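You operate a simulated robot arm through the tools that you are given. There is no shell and no other tool. Be economical: measure what you need, move in short steps, check, and stop when the job is done.

You run a simulated robot arm. Do the job below in one go: nothing can be reset, and whatever is moved stays where it is left.

Task
Seat the cap on burner two, stand the green saucepan on it and pour in the milk.
Fine: the burner cap lies on the nook counter; empty the milk jug and put it back; leave the gas off. Set down upright: milk jug.
Where things are to end (x, y in the base frame): green saucepan within 35 mm of [870, -790].

It is judged by the outcome, as a careful person would: the job done as asked, and still so three seconds after it is handed in. It fails if anything else is knocked over, pushed out of place, dropped, spilled or broken. Lids that push on must go on centred and level and be pressed home; caps that screw on are set level and turned clockwise until they are tight.

Robot
A 6-joint arm with a two-finger parallel gripper on a trunk, on a base that drives. Base frame: it is fixed to the floor where the robot stands at the start and does not move with it; the origin is under the middle of the robot, x ahead of it, y to its left, z up; the surface under the hand at the start is at about z = 860. Readings come in mm, degrees, newtons and seconds.
With the tool pointing down near the work surface it reaches from about 160 to 740 mm from the robot's upright axis, wherever it stands. Its first joint turns from -166.0 to 166.0 degrees. Places, roughly: green saucepan (32x15x10 cm) [600, 300, 900]; milk jug (13x9x12 cm) [500, 200, 900]; seat of burner two [900, -800, 900]; top of burner two [900, -800, 1000]. Payload 3.91 kg.
Tool frame: the origin (TCP) lies between the finger pads and is the grasp point; the fingertips stand 30 mm ahead of it; z points along the fingers, y is the line along which they close. The gripper opens to 110 mm. The fingers are 20 mm wide and 10 mm thick; the gripper's body (48 by 112 mm) begins 55 mm behind the TCP.
Orientation is that of the tool frame in the base frame, as a unit quaternion [x, y, z, w]. With the fingers straight down and closing along the base's y, the tool's x points along the base's -x, its y along +y and its z along -z.

Tools
- The arm moves only by the tool drive_tool. Its argument "motion" is a list of rows, each an object of numbers (a shift or turn left out is 0, a gripper value left out holds the last): "dx", "dy", "dz": the shift along the tool's x, y, z in m; "wx", "wy", "wz": the turn, a rotation vector about the tool's x, y, z in degrees; "grip": the finger opening in m, from 0 to 0.11. In form: [{"dx": .., "dy": .., "dz": .., "wx": .., "wy": .., "wz": .., "grip": ..}, ...]. A call has 1 to 20 rows; each row shifts and turns the commanded pose from where the row before left it, along the tool's axes as they then stand. Each row takes 0.2 s and may step no farther than 50 mm and 8.6 degrees from the row before; otherwise, or with a gripper value out of range, the whole call is refused. A pose out of reach is approached as far as the arm can. The call stops where the force on the tool passes 70 N (or 10 N more than at its start, if that is more) or the arm is blocked; 0.2 s more then pass. The fingers move at their own pace (about 45 mm/s each) and stop on an object; they squeeze with about 36 N. The grip force told is the motor's: it shows also when the fingers shut on nothing. Time passes only in rows, and 0.2 s behind the last, so rows that do not move let the fingers close. It gives the time, the measured TCP pose, the force on the tool (base axes), the opening and the grip force at its end, in the units of the frame above (readings bear some noise), with the torque about the TCP (base axes, N m) and any sound that the robot's microphone picked up, and new pictures: "show" is both (left out), scene, wrist or none.
- Cameras (640 x 400 px; columns grow to the right, rows downward): "scene" is now at [20.5, 162.9, 1531.9]; the picture's right is [0.10, -0.99, 0.00], its down [-0.72, -0.08, -0.69] and it looks along [0.68, 0.07, -0.73] (base axes); focal length 273 px, centre (320, 200). "wrist" rides on the gripper at [71, 22, -107] in the tool frame; the picture's right is [-0.29, 0.96, 0.00], its down [-0.76, -0.23, -0.61] and it looks along [-0.58, -0.18, 0.79] (tool axes); focal length 243 px, centre (320, 200). There is no depth. A picture from a camera that has moved, and an enlarged one, comes with that camera's place and axes in the base frame and with its lens.
- raise_lower(by): slides the trunk up (or, below 0, down) by that many mm; the arm and the scene camera ride with it, the base frame stays. It gives what a move gives, with no picture.
- roll_base(legs): drives the robot by 1 to 6 legs, each [ahead, left, turn to the left] in mm, mm and degrees, along the robot's own axes; the way and the turn of a leg run together, so that a leg with both is an arc; at most 1500 mm and 180 degrees a leg. The arm and the cameras ride along, it lands a little off, and it stops where it bumps. It gives what a move gives, and a new picture of the scene camera.
- pan_tilt(pan, tilt): turns the head with the scene camera to pan (to the left, within 86 degrees either way) and tilt (down, from -29 to 69), counted from straight ahead of the robot. It gives what a move gives, and a new picture of the scene camera.
- close_up(camera, box): a new picture of the part [left, top, right, bottom] of that camera's present view, enlarged. No time passes.
- hand_in(): hands the job in; it is judged then, once.

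Work in short steps. Places have to be worked out from the pictures, the camera data and where the tool is seen: move nearer, look again, correct. Check each grasp and each placing, and mend what went wrong. You have 120 turns and 260 pictures in all, those below and enlarged ones among them. Open the gripper and draw the arm clear of the work before you hand the job in, unless the task says otherwise; then end with one line.

The tools are called after "Call:" by a JSON object that holds its "api" and its "payload". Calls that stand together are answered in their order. drive_tool: Moves the arm, as the interface text tells. Its arguments: {"type":"object","properties":{"motion":{"type":"array","items":{"type":"object","properties":{"dx":{"type":"number"},"dy":{"type":"number"},"dz":{"type":"number"},"wx":{"type":"number"},"wy":{"type":"number"},"wz":{"type":"number"},"grip":{"type":"number"}}}},"show":{"type":"string","enum":["both","scene","wrist","none"]}},"required":["motion"]} The other tools are called the same way: raise_lower (by) slides the trunk up or down; roll_base (legs) drives the base; pan_tilt (pan, tilt) turns the head that bears the scene camera; close_up (camera, box) takes an enlarged picture of a part of a camera's view; hand_in () hands the job in.

At the start:

```text
time: 0.0
ee_pos: [352.6, 183.9, 1278.1]
orientation: [0.0, 1.0, 0.001, 0.0]
force: [-0.4, 0.4, -0.1]
wrist_torque: [0.01, -0.01, 0.0]
opening: 110.0
grasp_force: 0.1
trunk travel left (down, up): [-500.0, 90.0]
robot x, y, heading: [1.8, -0.7, -0.1]
head pan, tilt: [5.9, 46.5]
```

scene: 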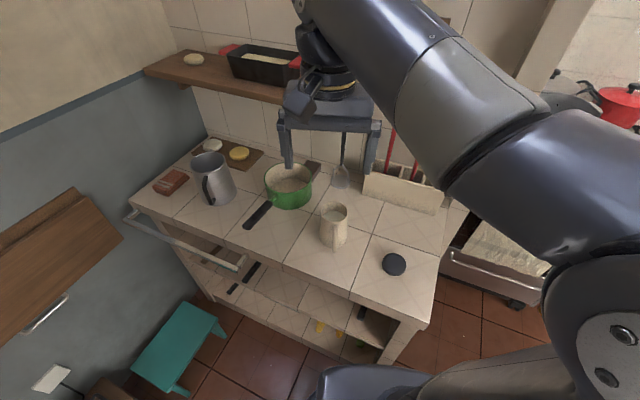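
wrist: 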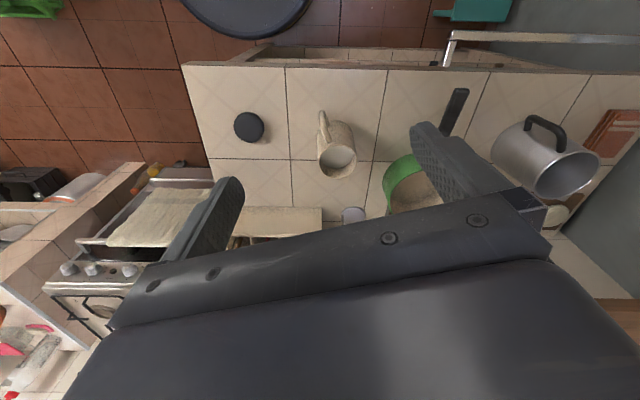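

The dark disc on the counter near (420, 0) looks like the burner cap. I'll pan toward the stove to see the burners.

Call:
{"api": "pan_tilt", "payload": {"pan": -45, "tilt": 35}}

Call:
{"api": "close_up", "payload": {"camera": "wrist", "box": [180, 60, 480, 240]}}

```text
time: 1.2
ee_pos: [352.6, 184.1, 1278.7]
orientation: [0.0, 1.0, 0.0, 0.0]
force: [-0.1, 0.4, 0.6]
wrist_torque: [0.0, -0.01, 0.02]
opening: 110.0
grasp_force: 0.0
trunk travel left (down, up): [-500.0, 90.0]
robot x, y, heading: [2.6, -4.0, -0.2]
head pan, tilt: [-45.0, 35.0]
camera scene: at [3.1, 92.4, 1548.9], right [-0.71, -0.71, 0.0], down [-0.41, 0.41, -0.82], along [0.58, -0.58, -0.57], focal length 273 px, centre (320, 200)
```

scene: 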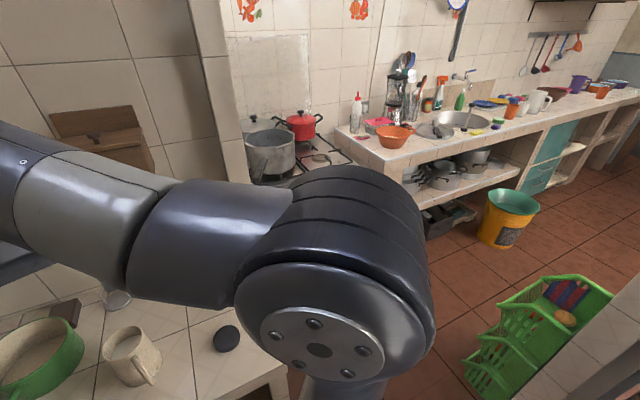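

```text
2.13 times, centred on (330, 150) of wrist
camera zoom: at [282.3, 206.2, 1384.5], right [0.29, 0.96, 0.0], down [0.76, -0.23, 0.61], along [0.58, -0.18, -0.79], focal length 518 px, centre (299, 307)
```

zoom: 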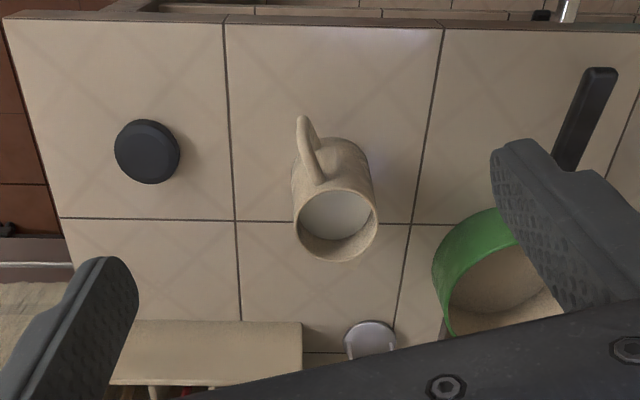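

The stove is partly hidden; I zoom in on it.

Call:
{"api": "close_up", "payload": {"camera": "scene", "box": [220, 80, 400, 200]}}

```text
3.33 times, centred on (310, 140) of scene
camera zoom: at [3.1, 92.4, 1548.9], right [-0.71, -0.71, 0.0], down [-0.41, 0.41, -0.82], along [0.58, -0.58, -0.57], focal length 911 px, centre (353, 400)
```

zoom: 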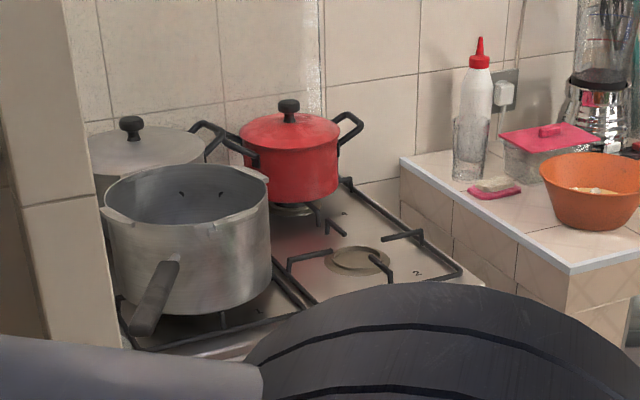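

Burner two is the front-right one (marked 2) with bare seat; the cap is at about (422, 1). I move above it.

Call:
{"api": "drive_tool", "payload": {"motion": [{"dx": -0.0175, "dy": -0.046}, {"dx": -0.0175, "dy": -0.046}, {"dx": -0.0175, "dy": -0.046}, {"dx": -0.0175, "dy": -0.045}, {"dz": 0.05}, {"dz": 0.05}, {"dz": 0.05}, {"dz": 0.05}, {"dz": 0.05}, {"dz": 0.04}]}}

Call:
{"api": "pan_tilt", "payload": {"pan": -5, "tilt": 55}}

```text
time: 3.4
ee_pos: [422.9, 0.4, 988.4]
orientation: [-0.001, 1.0, 0.001, 0.0]
force: [-0.6, 0.1, 0.3]
wrist_torque: [-0.01, 0.04, 0.0]
opening: 110.1
grasp_force: 0.1
trunk travel left (down, up): [-500.0, 90.0]
robot x, y, heading: [1.5, 5.5, 0.2]
head pan, tilt: [-45.0, 35.0]
camera scene: at [3.3, 92.3, 1548.9], right [-0.71, -0.71, 0.0], down [-0.41, 0.41, -0.82], along [0.58, -0.58, -0.57], focal length 273 px, centre (320, 200)
camera wrist: at [352.4, 22.3, 1094.7], right [0.29, 0.96, 0.0], down [0.76, -0.23, 0.61], along [0.58, -0.18, -0.79], focal length 243 px, centre (320, 200)
```

scene: 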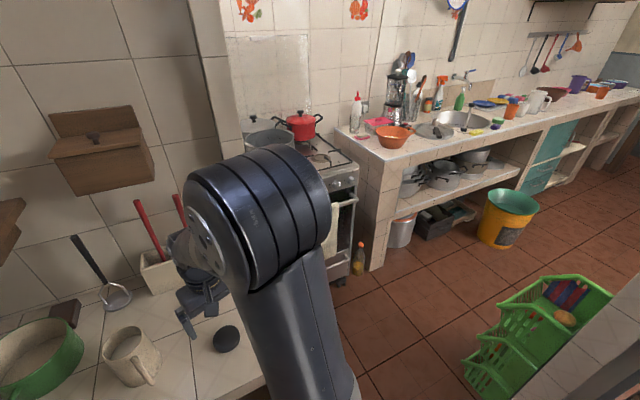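
wrist: 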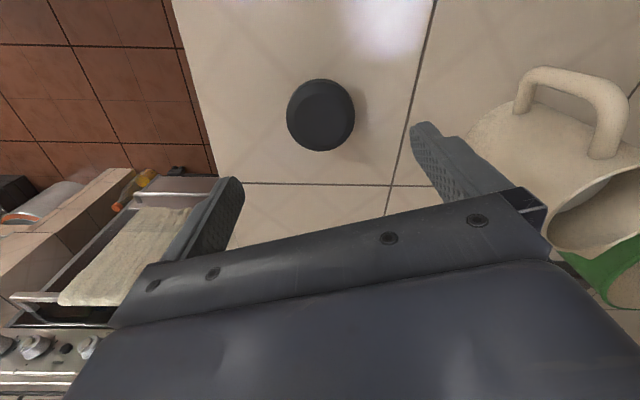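

```text
time: 4.5
ee_pos: [421.9, 0.2, 989.1]
orientation: [0.0, 1.0, 0.001, 0.001]
force: [0.3, 0.0, -1.3]
wrist_torque: [0.05, 0.04, 0.03]
opening: 110.1
grasp_force: 0.0
trunk travel left (down, up): [-500.0, 90.0]
robot x, y, heading: [-1.4, 0.8, 0.2]
head pan, tilt: [-5.0, 55.0]
camera scene: at [12.7, 148.2, 1520.7], right [-0.09, -1.0, 0.0], down [-0.82, 0.07, -0.57], along [0.57, -0.05, -0.82], focal length 273 px, centre (320, 200)
```

scene: 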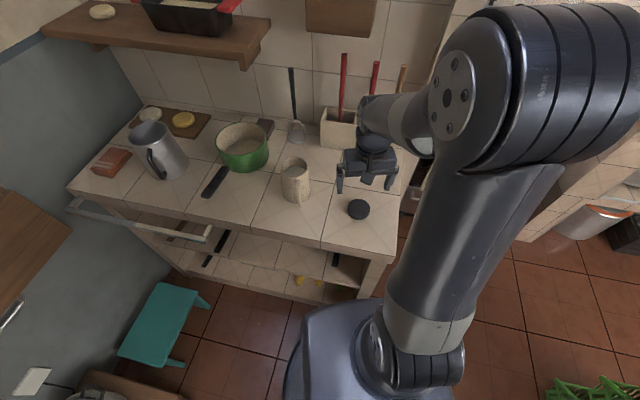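

The cap is centred under the gripper; I check its shape up close before gripping.

Call:
{"api": "close_up", "payload": {"camera": "wrist", "box": [260, 60, 380, 170]}}

Call:
{"api": "close_up", "payload": {"camera": "scene", "box": [310, 180, 410, 240]}}

```text
3.64 times, centred on (320, 115) of wrist
camera zoom: at [352.4, 22.4, 1095.6], right [0.29, 0.96, 0.0], down [0.76, -0.23, 0.61], along [0.58, -0.18, -0.79], focal length 882 px, centre (320, 509)
```

zoom: 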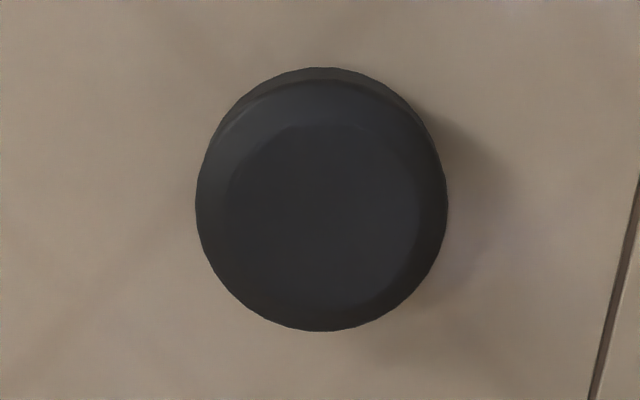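

```text
6.40 times, centred on (360, 210) of scene
camera zoom: at [12.7, 148.2, 1520.7], right [-0.09, -1.0, 0.0], down [-0.82, 0.07, -0.57], along [0.57, -0.05, -0.82], focal length 1749 px, centre (64, 136)
```

zoom: 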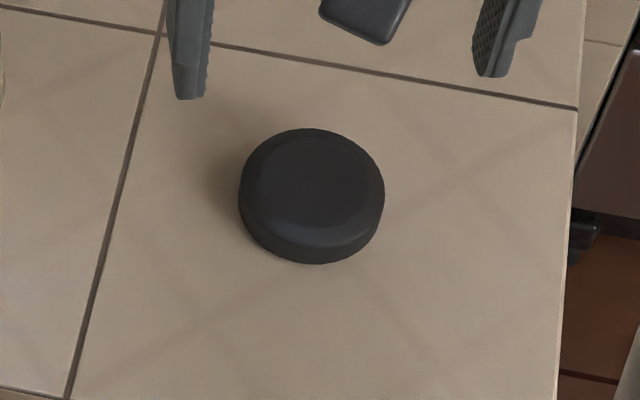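

Cap is ~62 mm wide and ~20 mm tall, right side up. I descend and grip it low.

Call:
{"api": "drive_tool", "payload": {"motion": [{"dz": 0.04}, {"dz": 0.035}, {"dz": 0.018}, {"grip": 0.05}, {"grip": 0.05}, {"grip": 0.05}, {"grip": 0.05}, {"grip": 0.05}]}}

```text
time: 6.3
ee_pos: [421.4, 2.2, 894.5]
orientation: [0.0, 1.0, 0.0, 0.0]
force: [0.2, 0.5, -0.1]
wrist_torque: [0.01, 0.0, 0.04]
opening: 62.7
grasp_force: 36.4
trunk travel left (down, up): [-500.0, 90.0]
robot x, y, heading: [1.6, 0.8, 0.3]
head pan, tilt: [-5.0, 55.0]
camera scene: at [12.7, 148.3, 1520.6], right [-0.09, -1.0, 0.0], down [-0.82, 0.07, -0.57], along [0.57, -0.05, -0.82], focal length 273 px, centre (320, 200)
camera wrist: at [352.2, 23.2, 1001.2], right [0.29, 0.96, 0.0], down [0.76, -0.23, 0.61], along [0.58, -0.18, -0.79], focal length 243 px, centre (320, 200)
```

scene: 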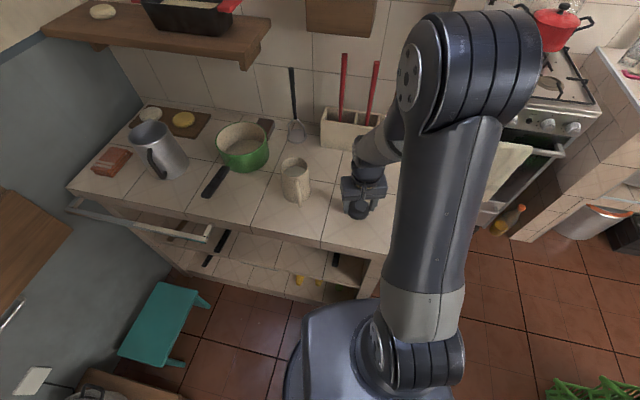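
wrist: 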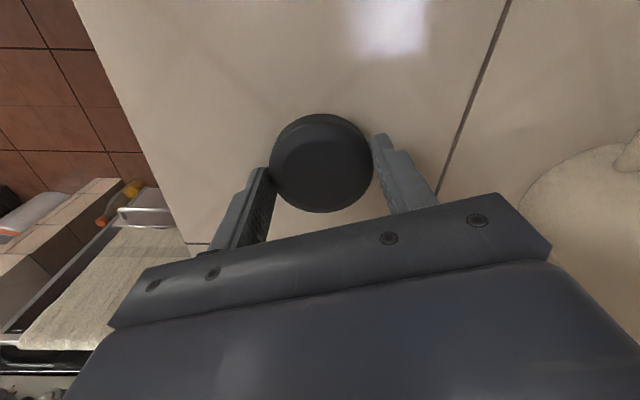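

The cap is held (62.7 mm). I lift it and drive right, keeping clear, then look at the stove.

Call:
{"api": "drive_tool", "payload": {"motion": [{"dz": -0.05}, {"dz": -0.05}, {"dz": -0.05}, {"dz": -0.05}, {"dz": -0.05}], "show": "wrist"}}

Call:
{"api": "roll_base", "payload": {"legs": [[0, -800, 0]]}}

```text
time: 7.5
ee_pos: [422.6, 1.0, 1146.9]
orientation: [0.0, 1.0, 0.0, 0.0]
force: [0.9, 0.4, -0.3]
wrist_torque: [-0.04, 0.04, 0.01]
opening: 62.8
grasp_force: 35.1
trunk travel left (down, up): [-500.0, 90.0]
robot x, y, heading: [-1.1, 4.1, -0.0]
head pan, tilt: [-5.0, 55.0]
camera wrist: at [353.0, 23.8, 1252.9], right [0.29, 0.96, 0.0], down [0.76, -0.23, 0.61], along [0.58, -0.18, -0.79], focal length 243 px, centre (320, 200)
```

wrist: 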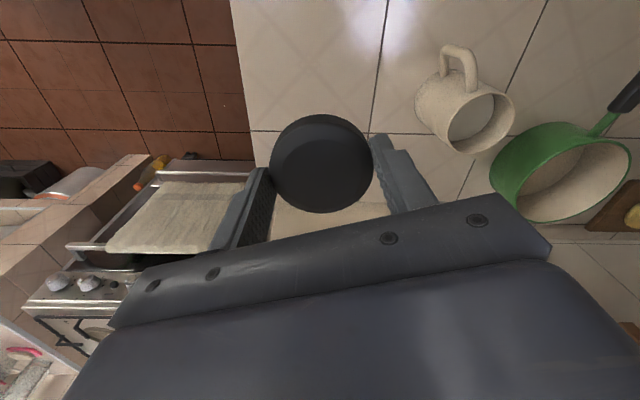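

```text
time: 10.6
ee_pos: [423.9, -581.9, 1146.2]
orientation: [-0.001, 1.0, -0.001, 0.0]
force: [0.3, -0.2, -1.0]
wrist_torque: [-0.03, 0.0, -0.01]
opening: 62.5
grasp_force: 36.0
trunk travel left (down, up): [-500.0, 90.0]
robot x, y, heading: [-0.1, -582.0, -0.2]
head pan, tilt: [-5.0, 55.0]
stopped in leg 1: the robot was blocked; the commanded pose is now the measured one
camera scene: at [12.9, -436.2, 1520.5], right [-0.09, -1.0, 0.0], down [-0.82, 0.07, -0.57], along [0.57, -0.05, -0.82], focal length 273 px, centre (320, 200)
```

scene: 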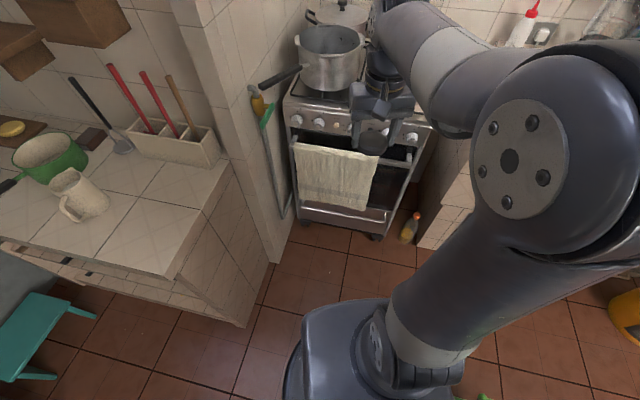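

The base bumped at y≈-582, probably into the green crate. I look right-down to see.

Call:
{"api": "pan_tilt", "payload": {"pan": -80, "tilt": 60}}

```text
time: 12.1
ee_pos: [424.4, -582.9, 1146.0]
orientation: [-0.001, 1.0, 0.001, 0.0]
force: [0.2, -0.6, -0.3]
wrist_torque: [0.01, 0.02, 0.0]
opening: 62.3
grasp_force: 36.2
trunk travel left (down, up): [-500.0, 90.0]
robot x, y, heading: [0.1, -583.6, -0.0]
head pan, tilt: [-80.0, 60.0]
camera scene: at [-47.3, -496.6, 1514.6], right [-0.98, -0.18, 0.0], down [-0.15, 0.85, -0.5], along [0.09, -0.49, -0.87], focal length 273 px, centre (320, 200)
```

scene: 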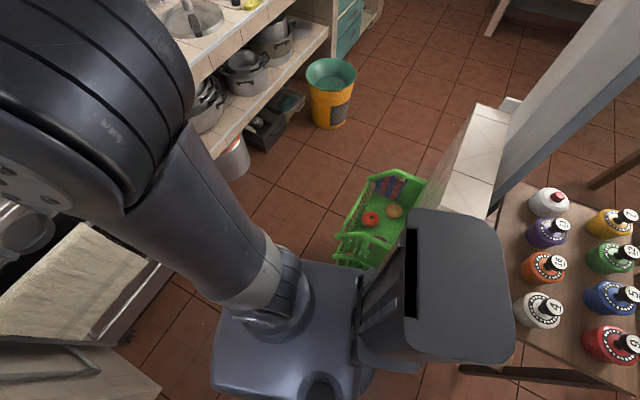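

The robot's rear side met the low wall/crate. I go forward first, then right.

Call:
{"api": "roll_base", "payload": {"legs": [[270, 0, 0]]}}

Call:
{"api": "pan_tilt", "payload": {"pan": -80, "tilt": 60}}

```text
time: 14.0
ee_pos: [698.7, -582.0, 1146.4]
orientation: [-0.001, 1.0, 0.0, -0.001]
force: [-0.5, -0.2, -0.8]
wrist_torque: [0.0, 0.0, -0.01]
opening: 62.7
grasp_force: 36.0
trunk travel left (down, up): [-500.0, 90.0]
robot x, y, heading: [275.1, -588.6, 0.0]
head pan, tilt: [-80.0, 60.0]
camera scene: at [227.4, -496.2, 1514.6], right [-0.98, -0.18, 0.0], down [-0.15, 0.85, -0.5], along [0.09, -0.49, -0.87], focal length 273 px, centre (320, 200)
```

scene: 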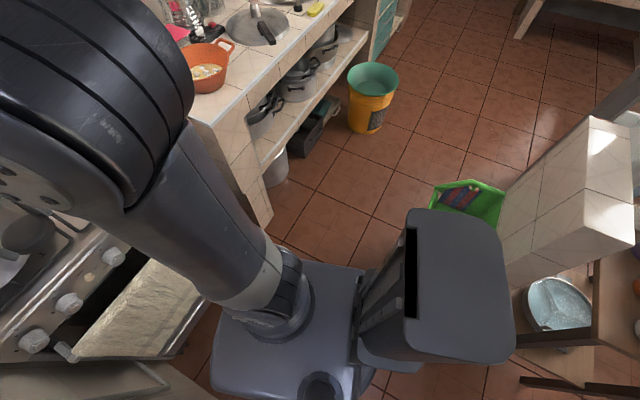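

```text
time: 14.6
ee_pos: [697.3, -581.6, 1147.2]
orientation: [-0.001, 1.0, 0.0, -0.001]
force: [-0.3, -0.6, -0.1]
wrist_torque: [-0.02, 0.03, 0.0]
opening: 62.8
grasp_force: 35.6
trunk travel left (down, up): [-500.0, 90.0]
robot x, y, heading: [275.0, -586.7, -0.0]
head pan, tilt: [-80.0, 60.0]
camera scene: at [227.2, -496.2, 1514.6], right [-0.98, -0.18, 0.0], down [-0.15, 0.85, -0.5], along [0.09, -0.49, -0.87], focal length 273 px, centre (320, 200)
```

scene: 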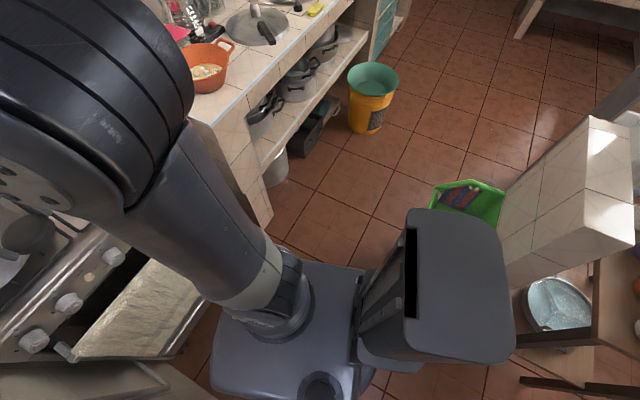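

I swing the arm right away from the pots, then move the base forward and slightly right, and view the stove.

Call:
{"api": "drive_tool", "payload": {"motion": [{"dy": -0.05}, {"dy": -0.05}, {"dy": -0.05}], "show": "none"}}

Call:
{"api": "roll_base", "payload": {"legs": [[80, 0, 0], [0, -80, 0]]}}

Call:
{"api": "pan_tilt", "payload": {"pan": -5, "tilt": 40}}

Call:
{"api": "drive_tool", "payload": {"motion": [{"dz": 0.0}], "show": "wrist"}}

```text
time: 15.4
ee_pos: [699.4, -733.3, 1145.4]
orientation: [-0.001, 1.0, 0.0, -0.001]
force: [0.0, 0.0, -0.9]
wrist_torque: [-0.02, -0.02, 0.0]
opening: 62.9
grasp_force: 35.7
trunk travel left (down, up): [-500.0, 90.0]
robot x, y, heading: [277.1, -581.9, 0.1]
head pan, tilt: [-80.0, 60.0]
```

```text
time: 17.1
ee_pos: [779.3, -812.4, 1145.6]
orientation: [-0.001, 1.0, 0.0, -0.001]
force: [0.5, -0.1, 0.1]
wrist_torque: [0.0, -0.01, 0.01]
opening: 62.5
grasp_force: 36.1
trunk travel left (down, up): [-500.0, 90.0]
robot x, y, heading: [356.1, -670.8, 0.2]
head pan, tilt: [-80.0, 60.0]
camera scene: at [307.8, -577.0, 1514.6], right [-0.98, -0.18, 0.0], down [-0.15, 0.85, -0.5], along [0.09, -0.49, -0.87], focal length 273 px, centre (320, 200)
```

scene: 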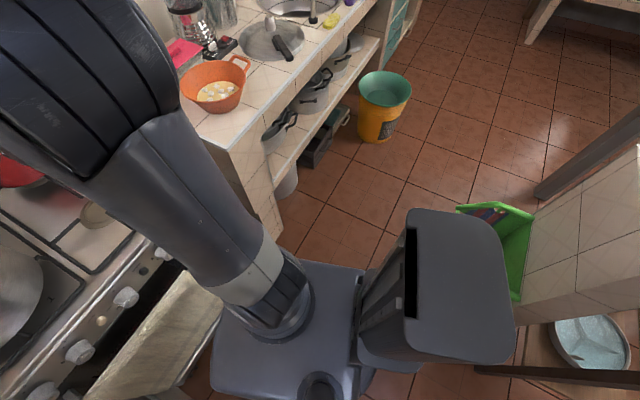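

```text
time: 18.6
ee_pos: [780.6, -812.0, 1145.4]
orientation: [-0.001, 1.0, 0.0, 0.0]
force: [0.6, -0.1, -1.1]
wrist_torque: [0.0, -0.05, 0.0]
opening: 62.5
grasp_force: 35.1
trunk travel left (down, up): [-500.0, 90.0]
robot x, y, heading: [357.1, -666.7, 0.2]
head pan, tilt: [-5.0, 40.0]
camera scene: at [380.8, -518.4, 1541.3], right [-0.09, -1.0, 0.0], down [-0.64, 0.05, -0.77], along [0.76, -0.07, -0.64], focal length 273 px, centre (320, 200)
```

scene: 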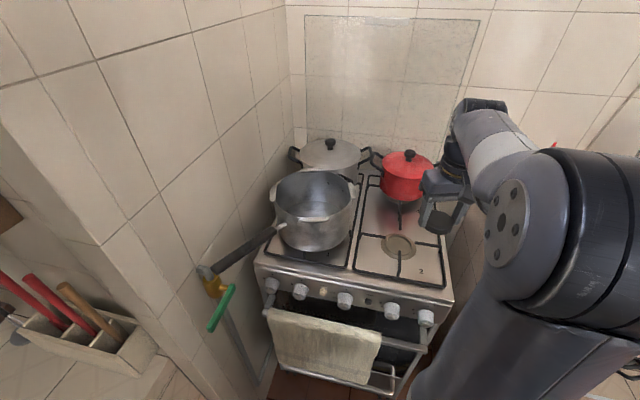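

```text
time: 19.0
ee_pos: [780.5, -813.5, 1147.2]
orientation: [-0.001, 1.0, 0.0, 0.0]
force: [0.5, 0.1, -0.1]
wrist_torque: [0.0, 0.0, 0.01]
opening: 62.4
grasp_force: 35.9
trunk travel left (down, up): [-500.0, 90.0]
robot x, y, heading: [359.5, -662.9, -0.0]
head pan, tilt: [-5.0, 40.0]
camera wrist: at [709.6, -790.1, 1252.2], right [0.29, 0.96, 0.0], down [0.76, -0.23, 0.61], along [0.58, -0.18, -0.79], focal length 243 px, centre (320, 200)
```

wrist: 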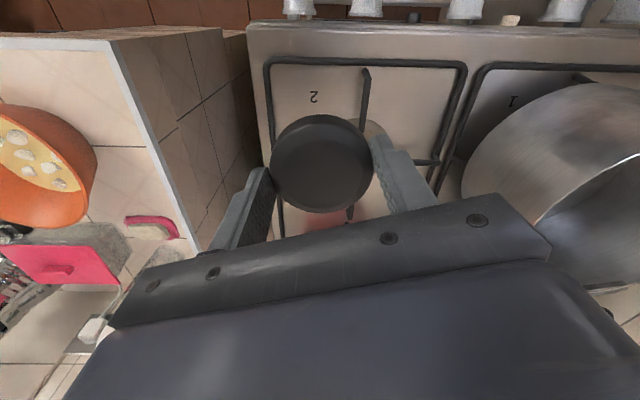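

I zoom to locate the seat precisely.

Call:
{"api": "close_up", "payload": {"camera": "scene", "box": [340, 200, 460, 290]}}

```text
4.44 times, centred on (400, 245) of scene
camera zoom: at [380.8, -518.3, 1541.3], right [-0.08, -1.0, 0.0], down [-0.64, 0.05, -0.77], along [0.76, -0.06, -0.64], focal length 1214 px, centre (-36, 0)
```

zoom: 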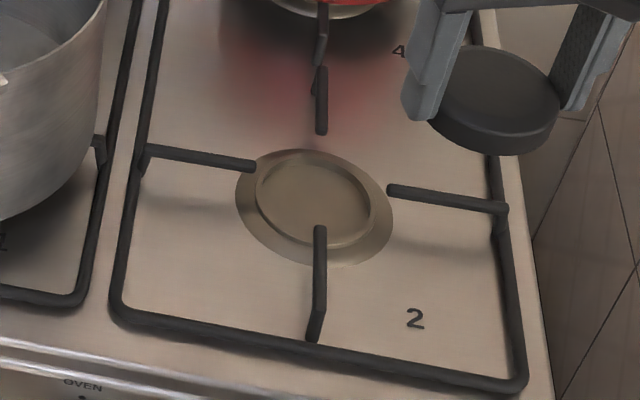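

Scene ray gives the seat at roughly (873, -787) if z≈940. I move above it and turn the gripper 45° so the fingers go between the grate arms.

Call:
{"api": "drive_tool", "payload": {"motion": [{"dx": -0.045, "dy": 0.013}, {"dx": -0.045, "dy": 0.013}, {"wz": -7.5}, {"wz": -7.5}, {"wz": -7.5}, {"wz": -7.5}, {"wz": -7.5}, {"wz": -7.5}, {}]}}

```text
time: 21.0
ee_pos: [870.2, -786.4, 1145.3]
orientation: [-0.384, 0.923, 0.0, -0.001]
force: [0.3, 0.5, -1.3]
wrist_torque: [-0.03, -0.02, -0.01]
opening: 62.6
grasp_force: 36.2
trunk travel left (down, up): [-500.0, 90.0]
robot x, y, heading: [356.8, -667.9, 0.2]
head pan, tilt: [-5.0, 40.0]
camera scene: at [380.8, -518.3, 1541.3], right [-0.08, -1.0, 0.0], down [-0.64, 0.05, -0.77], along [0.76, -0.06, -0.64], focal length 273 px, centre (320, 200)
camera wrist: at [805.4, -820.7, 1252.0], right [-0.48, 0.88, 0.0], down [0.7, 0.38, 0.61], along [0.53, 0.29, -0.79], focal length 243 px, centre (320, 200)
```

scene: 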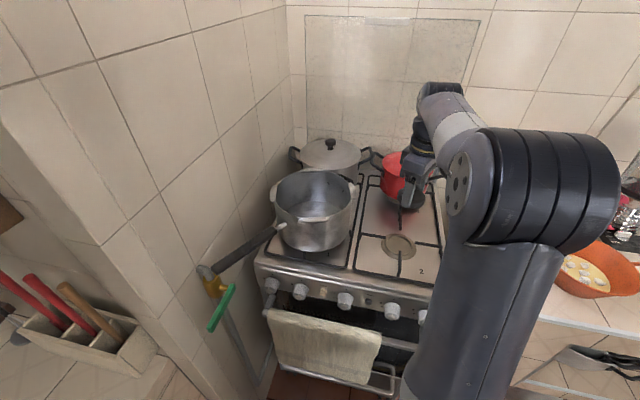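
wrist: 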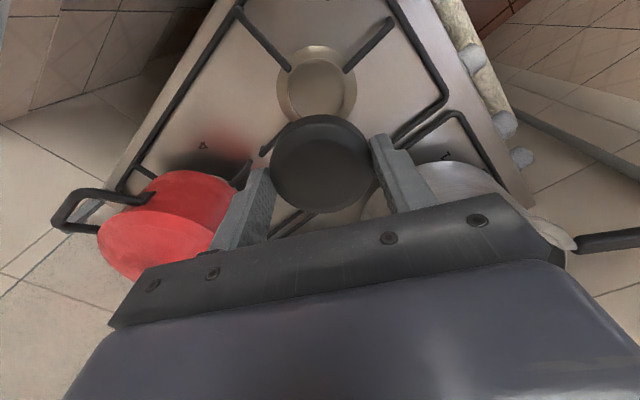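

Now a close wrist view of the seat for triangulation.

Call:
{"api": "close_up", "payload": {"camera": "wrist", "box": [230, 30, 410, 150]}}

```text
3.33 times, centred on (320, 90) of wrist
camera zoom: at [805.4, -820.7, 1252.0], right [-0.48, 0.88, 0.0], down [0.7, 0.38, 0.61], along [0.53, 0.29, -0.79], focal length 809 px, centre (320, 567)
```

zoom: 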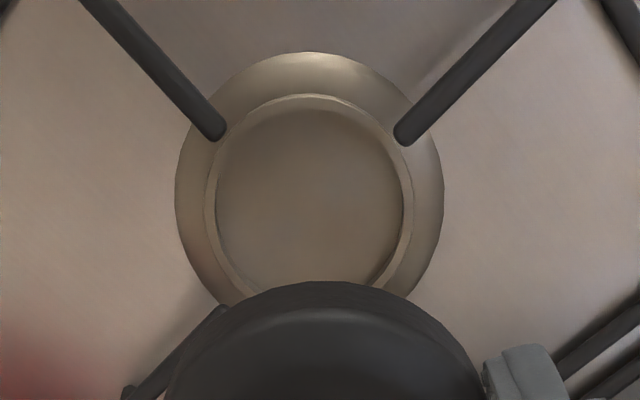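

I check how the cap sits in the fingers with a zoom.

Call:
{"api": "close_up", "payload": {"camera": "wrist", "box": [230, 100, 410, 220]}}

```text
3.33 times, centred on (320, 160) of wrist
camera zoom: at [805.4, -820.7, 1252.0], right [-0.48, 0.88, 0.0], down [0.7, 0.38, 0.61], along [0.53, 0.29, -0.79], focal length 809 px, centre (320, 333)
```

zoom: 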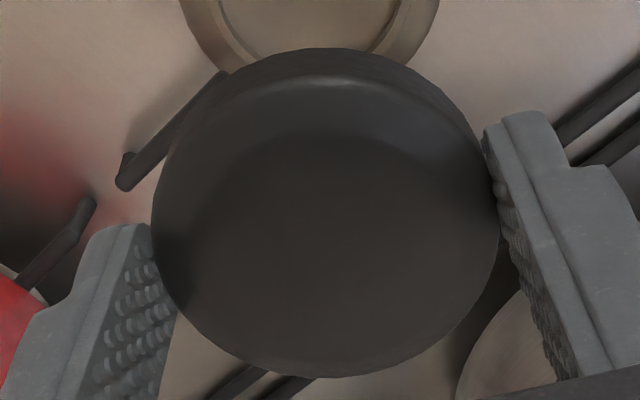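

The cap is centred in the fingers within ~2 mm; seat triangulates to (873, -789, 940). I shift and descend to ~25 mm above the seat.

Call:
{"api": "drive_tool", "payload": {"motion": [{"dy": -0.0038, "dz": 0.04}, {"dz": 0.04}, {"dz": 0.03}, {"dz": 0.035}, {}]}}

Call:
{"api": "close_up", "payload": {"camera": "scene", "box": [350, 200, 450, 270]}}

Call:
{"api": "close_up", "payload": {"camera": "wrist", "box": [230, 80, 410, 200]}}

```text
time: 22.2
ee_pos: [870.9, -788.4, 1001.2]
orientation: [-0.383, 0.924, 0.001, 0.0]
force: [1.2, -0.7, -0.8]
wrist_torque: [-0.02, -0.02, 0.01]
opening: 62.7
grasp_force: 35.6
trunk travel left (down, up): [-500.0, 90.0]
robot x, y, heading: [350.7, -668.9, 0.2]
head pan, tilt: [-5.0, 40.0]
camera scene: at [381.1, -518.4, 1541.3], right [-0.08, -1.0, 0.0], down [-0.64, 0.05, -0.77], along [0.76, -0.06, -0.64], focal length 273 px, centre (320, 200)
camera wrist: at [807.8, -823.1, 1107.4], right [-0.47, 0.88, 0.0], down [0.7, 0.38, 0.61], along [0.54, 0.29, -0.79], focal length 243 px, centre (320, 200)
```

scene: 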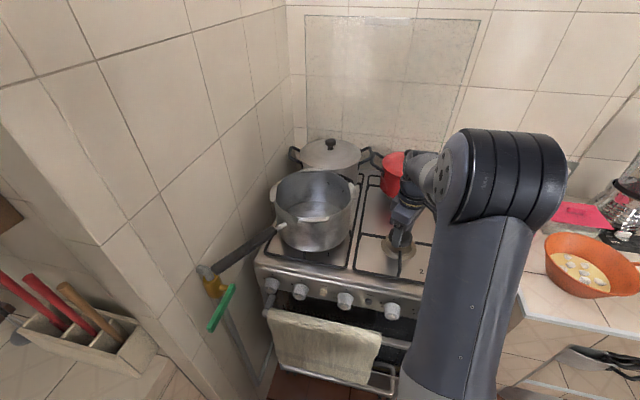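
wrist: 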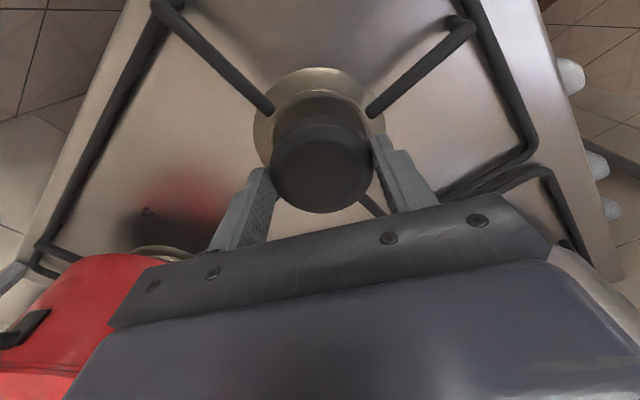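

```text
5.71 times, centred on (400, 235) of scene
camera zoom: at [381.1, -518.4, 1541.3], right [-0.08, -1.0, 0.0], down [-0.64, 0.05, -0.77], along [0.76, -0.06, -0.64], focal length 1561 px, centre (-137, 0)
```

zoom: 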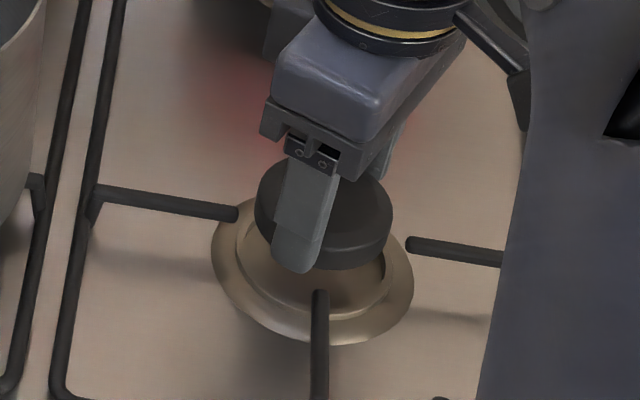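

```text
3.33 times, centred on (320, 140) of wrist
camera zoom: at [807.8, -823.1, 1107.4], right [-0.47, 0.88, 0.0], down [0.7, 0.38, 0.61], along [0.54, 0.29, -0.79], focal length 809 px, centre (320, 400)
```

zoom: 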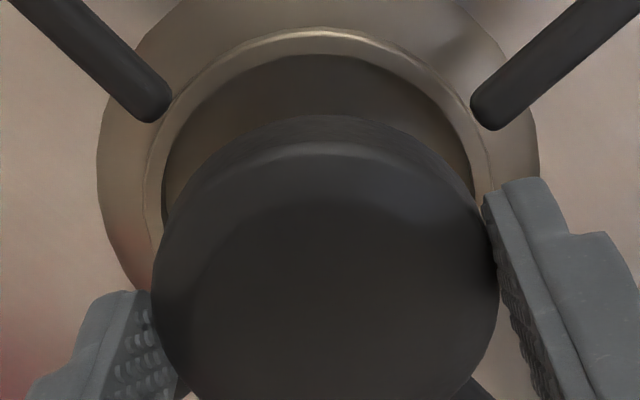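

The cap is aligned with the recess within ~1 mm. I lower until just above contact.

Call:
{"api": "drive_tool", "payload": {"motion": [{"dy": -0.001, "dz": 0.01}, {"dz": 0.008}, {"dz": 0.005}, {"dz": 0.002}, {"dz": 0.002}], "show": "wrist"}}

Call:
{"api": "close_up", "payload": {"camera": "scene", "box": [350, 200, 450, 270]}}

```text
time: 23.4
ee_pos: [873.2, -789.3, 974.0]
orientation: [-0.383, 0.924, 0.0, 0.0]
force: [-0.1, 1.1, -0.6]
wrist_torque: [-0.01, -0.02, -0.01]
opening: 62.6
grasp_force: 36.0
trunk travel left (down, up): [-500.0, 90.0]
robot x, y, heading: [354.0, -664.1, 0.1]
head pan, tilt: [-5.0, 40.0]
camera wrist: at [808.6, -824.1, 1080.1], right [-0.47, 0.88, 0.0], down [0.7, 0.38, 0.61], along [0.54, 0.29, -0.79], focal length 243 px, centre (320, 200)
```

wrist: 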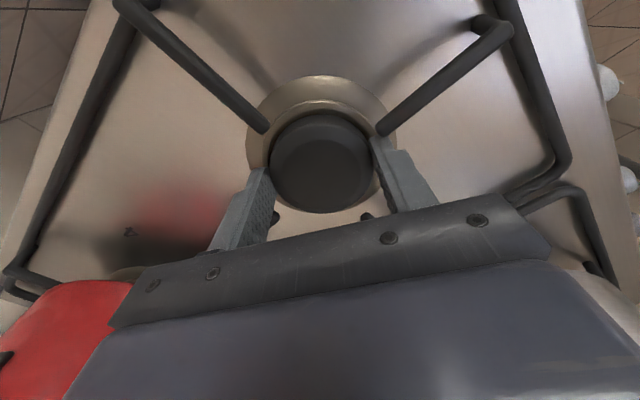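

```text
5.71 times, centred on (400, 235) of scene
camera zoom: at [380.8, -518.3, 1541.3], right [-0.08, -1.0, 0.0], down [-0.64, 0.05, -0.77], along [0.76, -0.06, -0.64], focal length 1561 px, centre (-137, 0)
```

zoom: 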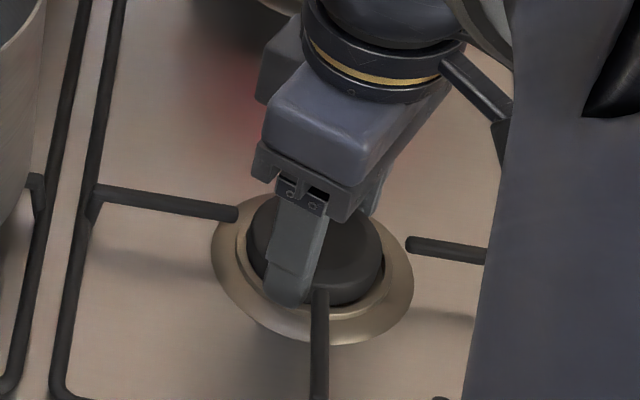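

Still no contact; I lower in 1–2 mm steps.

Call:
{"api": "drive_tool", "payload": {"motion": [{"dz": 0.0015}, {"dz": 0.0015}, {"dz": 0.001}], "show": "wrist"}}

Call:
{"api": "close_up", "payload": {"camera": "wrist", "box": [230, 60, 410, 220]}}

```text
time: 24.2
ee_pos: [873.9, -790.4, 972.6]
orientation: [-0.383, 0.924, -0.001, 0.002]
force: [-0.6, -0.5, 29.3]
wrist_torque: [0.65, 0.97, 0.08]
opening: 62.6
grasp_force: 35.8
trunk travel left (down, up): [-500.0, 90.0]
robot x, y, heading: [355.6, -667.7, 0.1]
head pan, tilt: [-5.0, 40.0]
camera wrist: at [808.1, -823.9, 1079.0], right [-0.47, 0.88, 0.0], down [0.7, 0.38, 0.61], along [0.54, 0.29, -0.79], focal length 243 px, centre (320, 200)
```

wrist: 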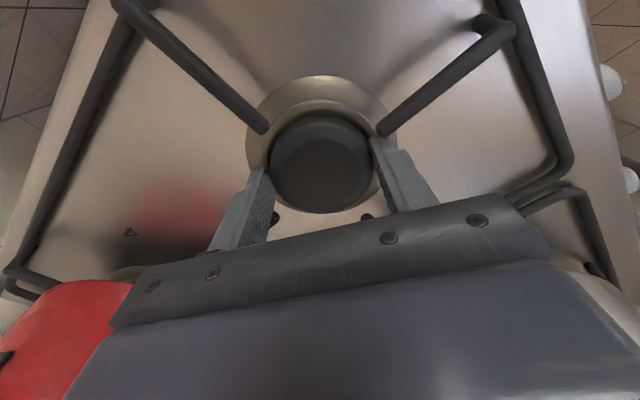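

```text
2.50 times, centred on (320, 140) of wrist
camera zoom: at [808.1, -823.9, 1079.0], right [-0.47, 0.88, 0.0], down [0.7, 0.38, 0.61], along [0.54, 0.29, -0.79], focal length 606 px, centre (320, 350)
```

zoom: 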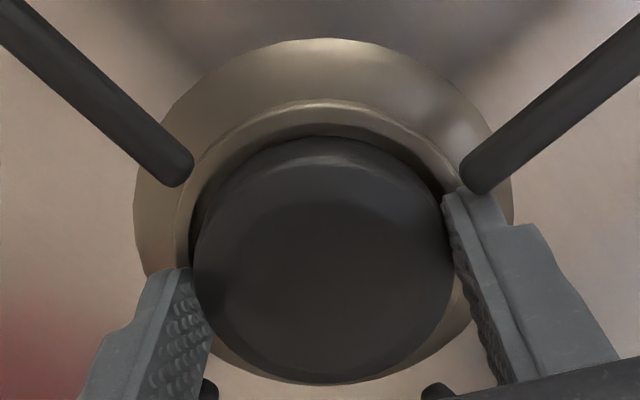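

29 N with the torque pattern shows one finger tip on the rim, cap just above the recess floor and centred. I back off 1 mm and release slightly.

Call:
{"api": "drive_tool", "payload": {"motion": [{"dz": -0.001}, {"grip": 0.068}, {"grip": 0.075}, {"grip": 0.082}, {}, {"dz": -0.03}, {"dz": -0.05}, {"dz": -0.05}]}}

Call:
{"api": "close_up", "payload": {"camera": "scene", "box": [350, 200, 450, 270]}}

Call:
{"api": "close_up", "payload": {"camera": "wrist", "box": [230, 20, 410, 140]}}

```text
time: 26.0
ee_pos: [873.3, -789.6, 1098.8]
orientation: [-0.384, 0.923, 0.002, -0.001]
force: [0.3, 0.2, -0.1]
wrist_torque: [-0.03, 0.03, 0.02]
opening: 82.0
grasp_force: 0.1
trunk travel left (down, up): [-500.0, 90.0]
robot x, y, heading: [352.6, -664.0, -0.1]
head pan, tilt: [-5.0, 40.0]
camera scene: at [380.6, -518.2, 1541.2], right [-0.08, -1.0, 0.0], down [-0.64, 0.05, -0.77], along [0.76, -0.06, -0.64], focal length 273 px, centre (320, 200)
camera wrist: at [808.7, -823.9, 1206.0], right [-0.47, 0.88, 0.0], down [0.7, 0.38, 0.61], along [0.53, 0.29, -0.8], focal length 243 px, centre (320, 200)
```

scene: 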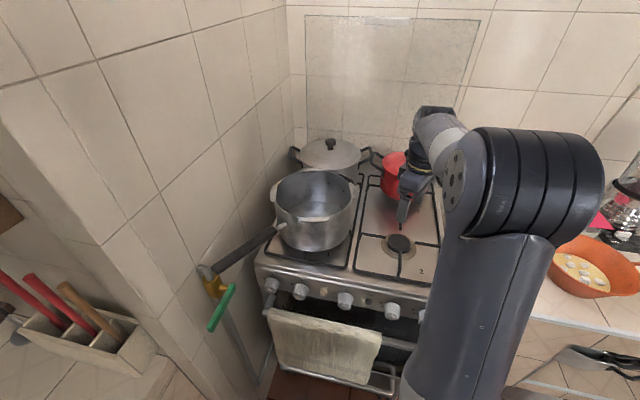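
wrist: 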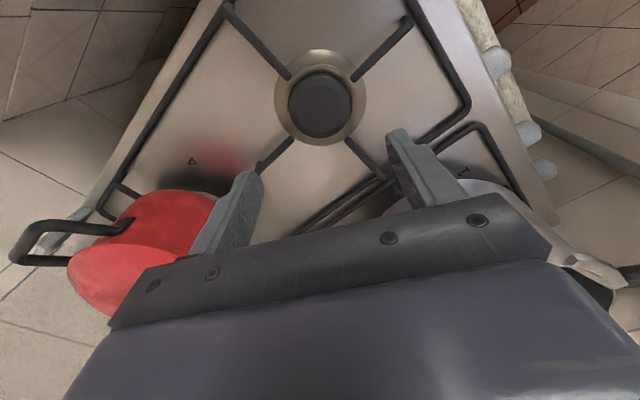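

```text
5.71 times, centred on (400, 235) of scene
camera zoom: at [380.6, -518.2, 1541.2], right [-0.08, -1.0, 0.0], down [-0.64, 0.05, -0.77], along [0.76, -0.06, -0.64], focal length 1561 px, centre (-137, 0)
```

zoom: 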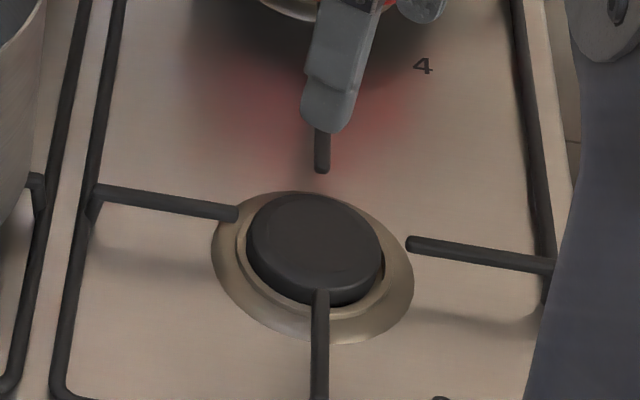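

```text
3.33 times, centred on (320, 80) of wrist
camera zoom: at [808.7, -823.9, 1206.0], right [-0.47, 0.88, 0.0], down [0.7, 0.38, 0.61], along [0.53, 0.29, -0.8], focal length 809 px, centre (320, 600)
```

zoom: 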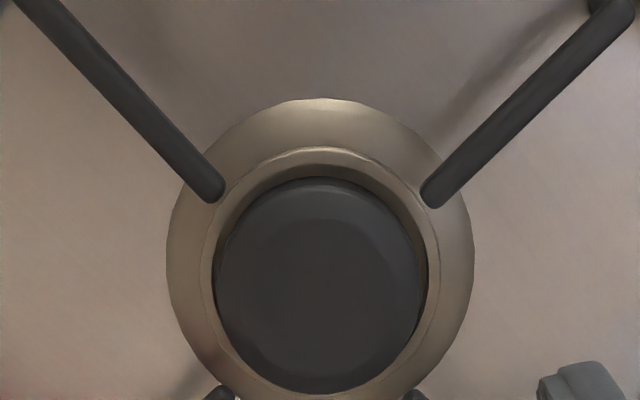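

The cap is seated level in its recess. I back away and return to the nook.

Call:
{"api": "drive_tool", "payload": {"motion": [{"dz": -0.05}], "show": "none"}}

Call:
{"api": "roll_base", "payload": {"legs": [[-330, 0, 0]]}}

Call:
{"api": "drive_tool", "payload": {"motion": [{"wz": 7.5, "grip": 0.11}, {"wz": 7.5}, {"wz": 7.5}, {"wz": 7.5}, {"wz": 7.5}, {"wz": 7.5}, {"dx": 0.04}, {"dx": 0.04}, {"dx": 0.04}, {"dy": 0.045}, {"dy": 0.045}, {"dy": 0.045}], "show": "none"}}

Call:
{"api": "roll_base", "payload": {"legs": [[0, 640, 0]]}}

Call:
{"api": "pan_tilt", "payload": {"pan": 15, "tilt": 52}}

```text
time: 26.4
ee_pos: [873.3, -789.0, 1150.3]
orientation: [-0.384, 0.923, 0.0, -0.001]
force: [0.2, 0.1, 0.4]
wrist_torque: [-0.02, -0.01, -0.01]
opening: 81.8
grasp_force: 0.1
trunk travel left (down, up): [-500.0, 90.0]
robot x, y, heading: [358.9, -667.8, 0.0]
head pan, tilt: [-5.0, 40.0]
```

```text
time: 28.1
ee_pos: [661.4, -790.9, 1149.7]
orientation: [-0.383, 0.924, 0.0, -0.001]
force: [-0.4, 0.3, 0.3]
wrist_torque: [0.01, 0.04, 0.0]
opening: 82.0
grasp_force: 0.0
trunk travel left (down, up): [-500.0, 90.0]
robot x, y, heading: [141.9, -666.2, 0.1]
head pan, tilt: [-5.0, 40.0]
stopped in leg 1: the robot was blocked; the commanded pose is now the measured one
camera scene: at [169.3, -518.8, 1541.3], right [-0.09, -1.0, 0.0], down [-0.64, 0.06, -0.77], along [0.76, -0.07, -0.64], focal length 273 px, centre (320, 200)
```

scene: 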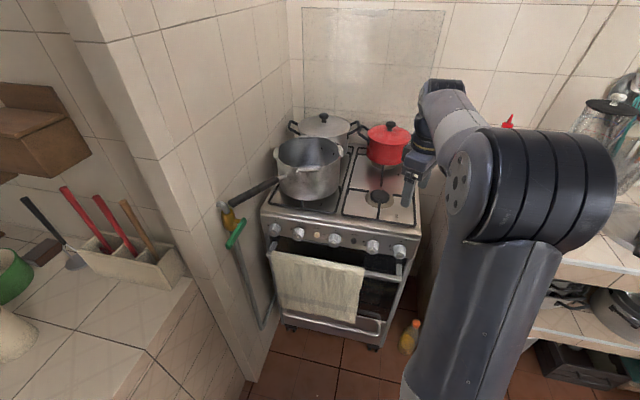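

```text
time: 30.6
ee_pos: [538.9, -655.1, 1149.7]
orientation: [-0.001, 1.0, 0.0, 0.0]
force: [-0.2, -0.2, 0.2]
wrist_torque: [-0.01, 0.02, -0.01]
opening: 109.7
grasp_force: 0.0
trunk travel left (down, up): [-500.0, 90.0]
robot x, y, heading: [139.1, -665.6, 0.3]
head pan, tilt: [-5.0, 40.0]
```

```text
time: 33.2
ee_pos: [504.3, -348.8, 1150.2]
orientation: [0.068, 0.998, -0.001, -0.001]
force: [-0.1, -0.4, -0.4]
wrist_torque: [0.02, 0.0, -0.04]
opening: 110.2
grasp_force: 0.1
trunk travel left (down, up): [-500.0, 90.0]
robot x, y, heading: [108.7, -303.4, -7.8]
head pan, tilt: [-5.0, 40.0]
stopped in leg 1: the robot was blocked; the commanded pose is now the measured one
camera scene: at [154.9, -162.0, 1541.3], right [-0.22, -0.97, 0.0], down [-0.63, 0.14, -0.77], along [0.75, -0.17, -0.64], focal length 273 px, centre (320, 200)
```

scene: 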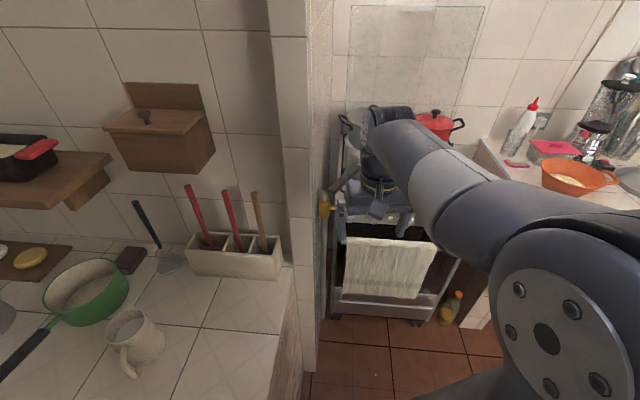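

```text
time: 34.1
ee_pos: [504.0, -348.6, 1150.0]
orientation: [0.068, 0.998, 0.0, 0.0]
force: [-0.6, 0.1, 0.1]
wrist_torque: [-0.02, -0.02, -0.01]
opening: 109.7
grasp_force: 0.0
trunk travel left (down, up): [-500.0, 90.0]
robot x, y, heading: [111.1, -303.6, -7.9]
head pan, tilt: [15.0, 52.0]
camera scene: at [146.0, -133.8, 1524.5], right [0.12, -0.99, 0.0], down [-0.78, -0.1, -0.62], along [0.61, 0.08, -0.79], focal length 273 px, centre (320, 200)
```

scene: 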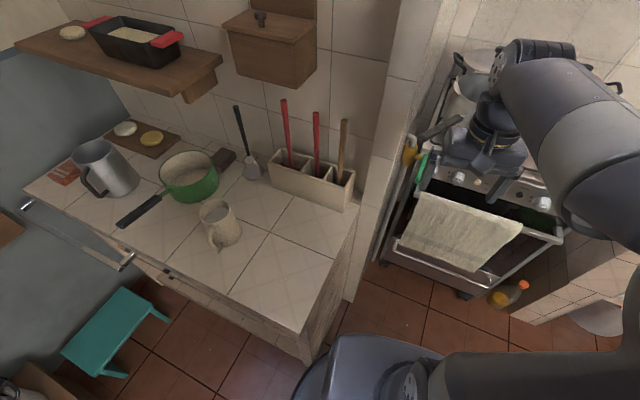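

The base touched the nook counter corner. I step off it, back up, straighten, and go left.

Call:
{"api": "roll_base", "payload": {"legs": [[0, -30, 0], [-130, 0, 7.8], [0, 350, 0]]}}

```text
time: 37.7
ee_pos: [371.1, 34.7, 1150.0]
orientation: [0.0, 1.0, 0.0, 0.0]
force: [0.2, 0.3, 0.2]
wrist_torque: [0.0, -0.02, -0.02]
opening: 110.0
grasp_force: 0.0
trunk travel left (down, up): [-500.0, 90.0]
robot x, y, heading: [-26.0, 23.0, 0.1]
head pan, tilt: [15.0, 52.0]
camera scene: at [-12.1, 198.8, 1524.5], right [0.26, -0.97, 0.0], down [-0.76, -0.2, -0.62], along [0.59, 0.16, -0.79], focal length 273 px, centre (320, 200)
```

scene: 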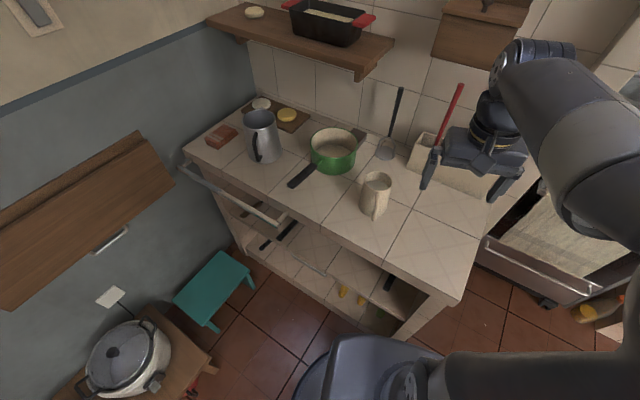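

Zoom to locate pan and handle.

Call:
{"api": "close_up", "payload": {"camera": "scene", "box": [270, 110, 410, 230]}}

```text
3.33 times, centred on (340, 170) of scene
camera zoom: at [-12.1, 198.8, 1524.5], right [0.26, -0.97, 0.0], down [-0.76, -0.2, -0.62], along [0.59, 0.16, -0.79], focal length 911 px, centre (253, 300)
```

zoom: 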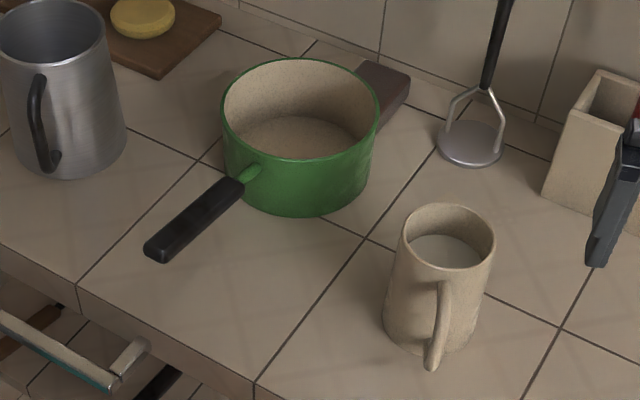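

Pan bowl about (662, 333), handle running from (565, 372) to (464, 419). I drive left 220 mm and bring the hand over the handle, turned in line with it.

Call:
{"api": "roll_base", "payload": {"legs": [[0, 220, 0]]}}

Call:
{"api": "drive_tool", "payload": {"motion": [{"wz": 8}, {"wz": 8}, {"wz": 8}, {}]}}

```text
time: 39.3
ee_pos: [371.7, 254.1, 1151.0]
orientation: [0.0, 1.0, 0.0, 0.0]
force: [0.3, -0.3, 0.3]
wrist_torque: [0.01, -0.01, 0.01]
opening: 109.6
grasp_force: 0.1
trunk travel left (down, up): [-500.0, 90.0]
robot x, y, heading: [-23.4, 241.4, 0.2]
head pan, tilt: [15.0, 52.0]
camera scene: at [-12.0, 418.3, 1524.5], right [0.26, -0.97, 0.0], down [-0.76, -0.2, -0.62], along [0.59, 0.16, -0.79], focal length 273 px, centre (320, 200)
```

scene: 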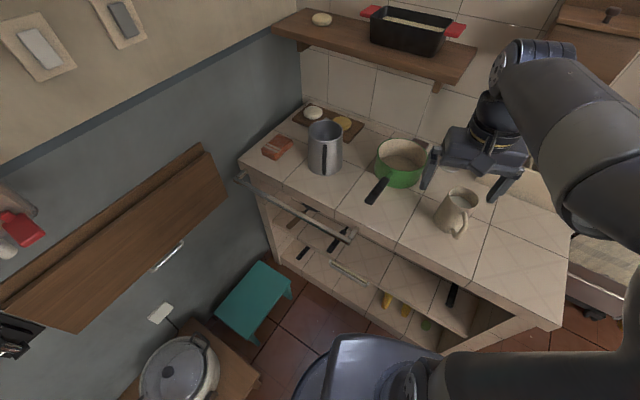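

```text
time: 40.3
ee_pos: [371.8, 253.1, 1149.1]
orientation: [0.209, 0.978, 0.0, 0.0]
force: [0.0, 0.0, -0.6]
wrist_torque: [0.01, 0.01, 0.0]
opening: 110.1
grasp_force: 0.1
trunk travel left (down, up): [-500.0, 90.0]
robot x, y, heading: [-24.4, 242.2, -0.2]
head pan, tilt: [15.0, 52.0]
camera scene: at [-12.0, 418.1, 1524.5], right [0.26, -0.97, 0.0], down [-0.76, -0.2, -0.62], along [0.59, 0.16, -0.79], focal length 273 px, centre (320, 200)
camera wrist: at [316.5, 303.3, 1255.9], right [0.66, 0.76, 0.0], down [0.6, -0.52, 0.61], along [0.46, -0.4, -0.79], focal length 243 px, centre (320, 200)
```

scene: 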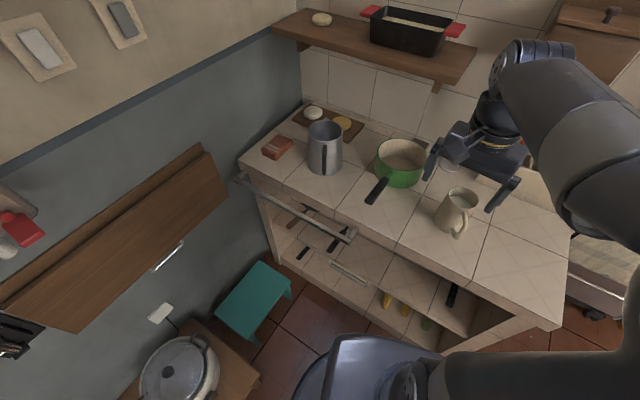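
wrist: 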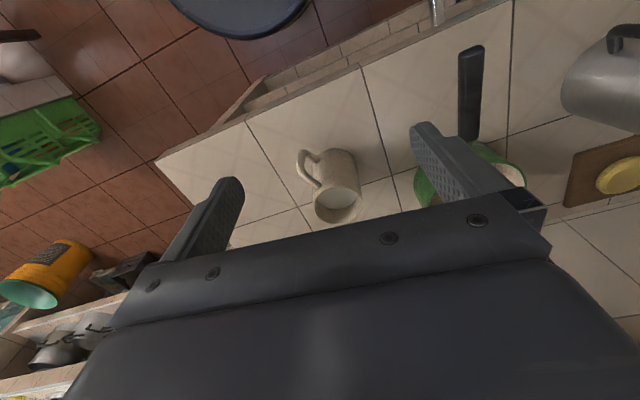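

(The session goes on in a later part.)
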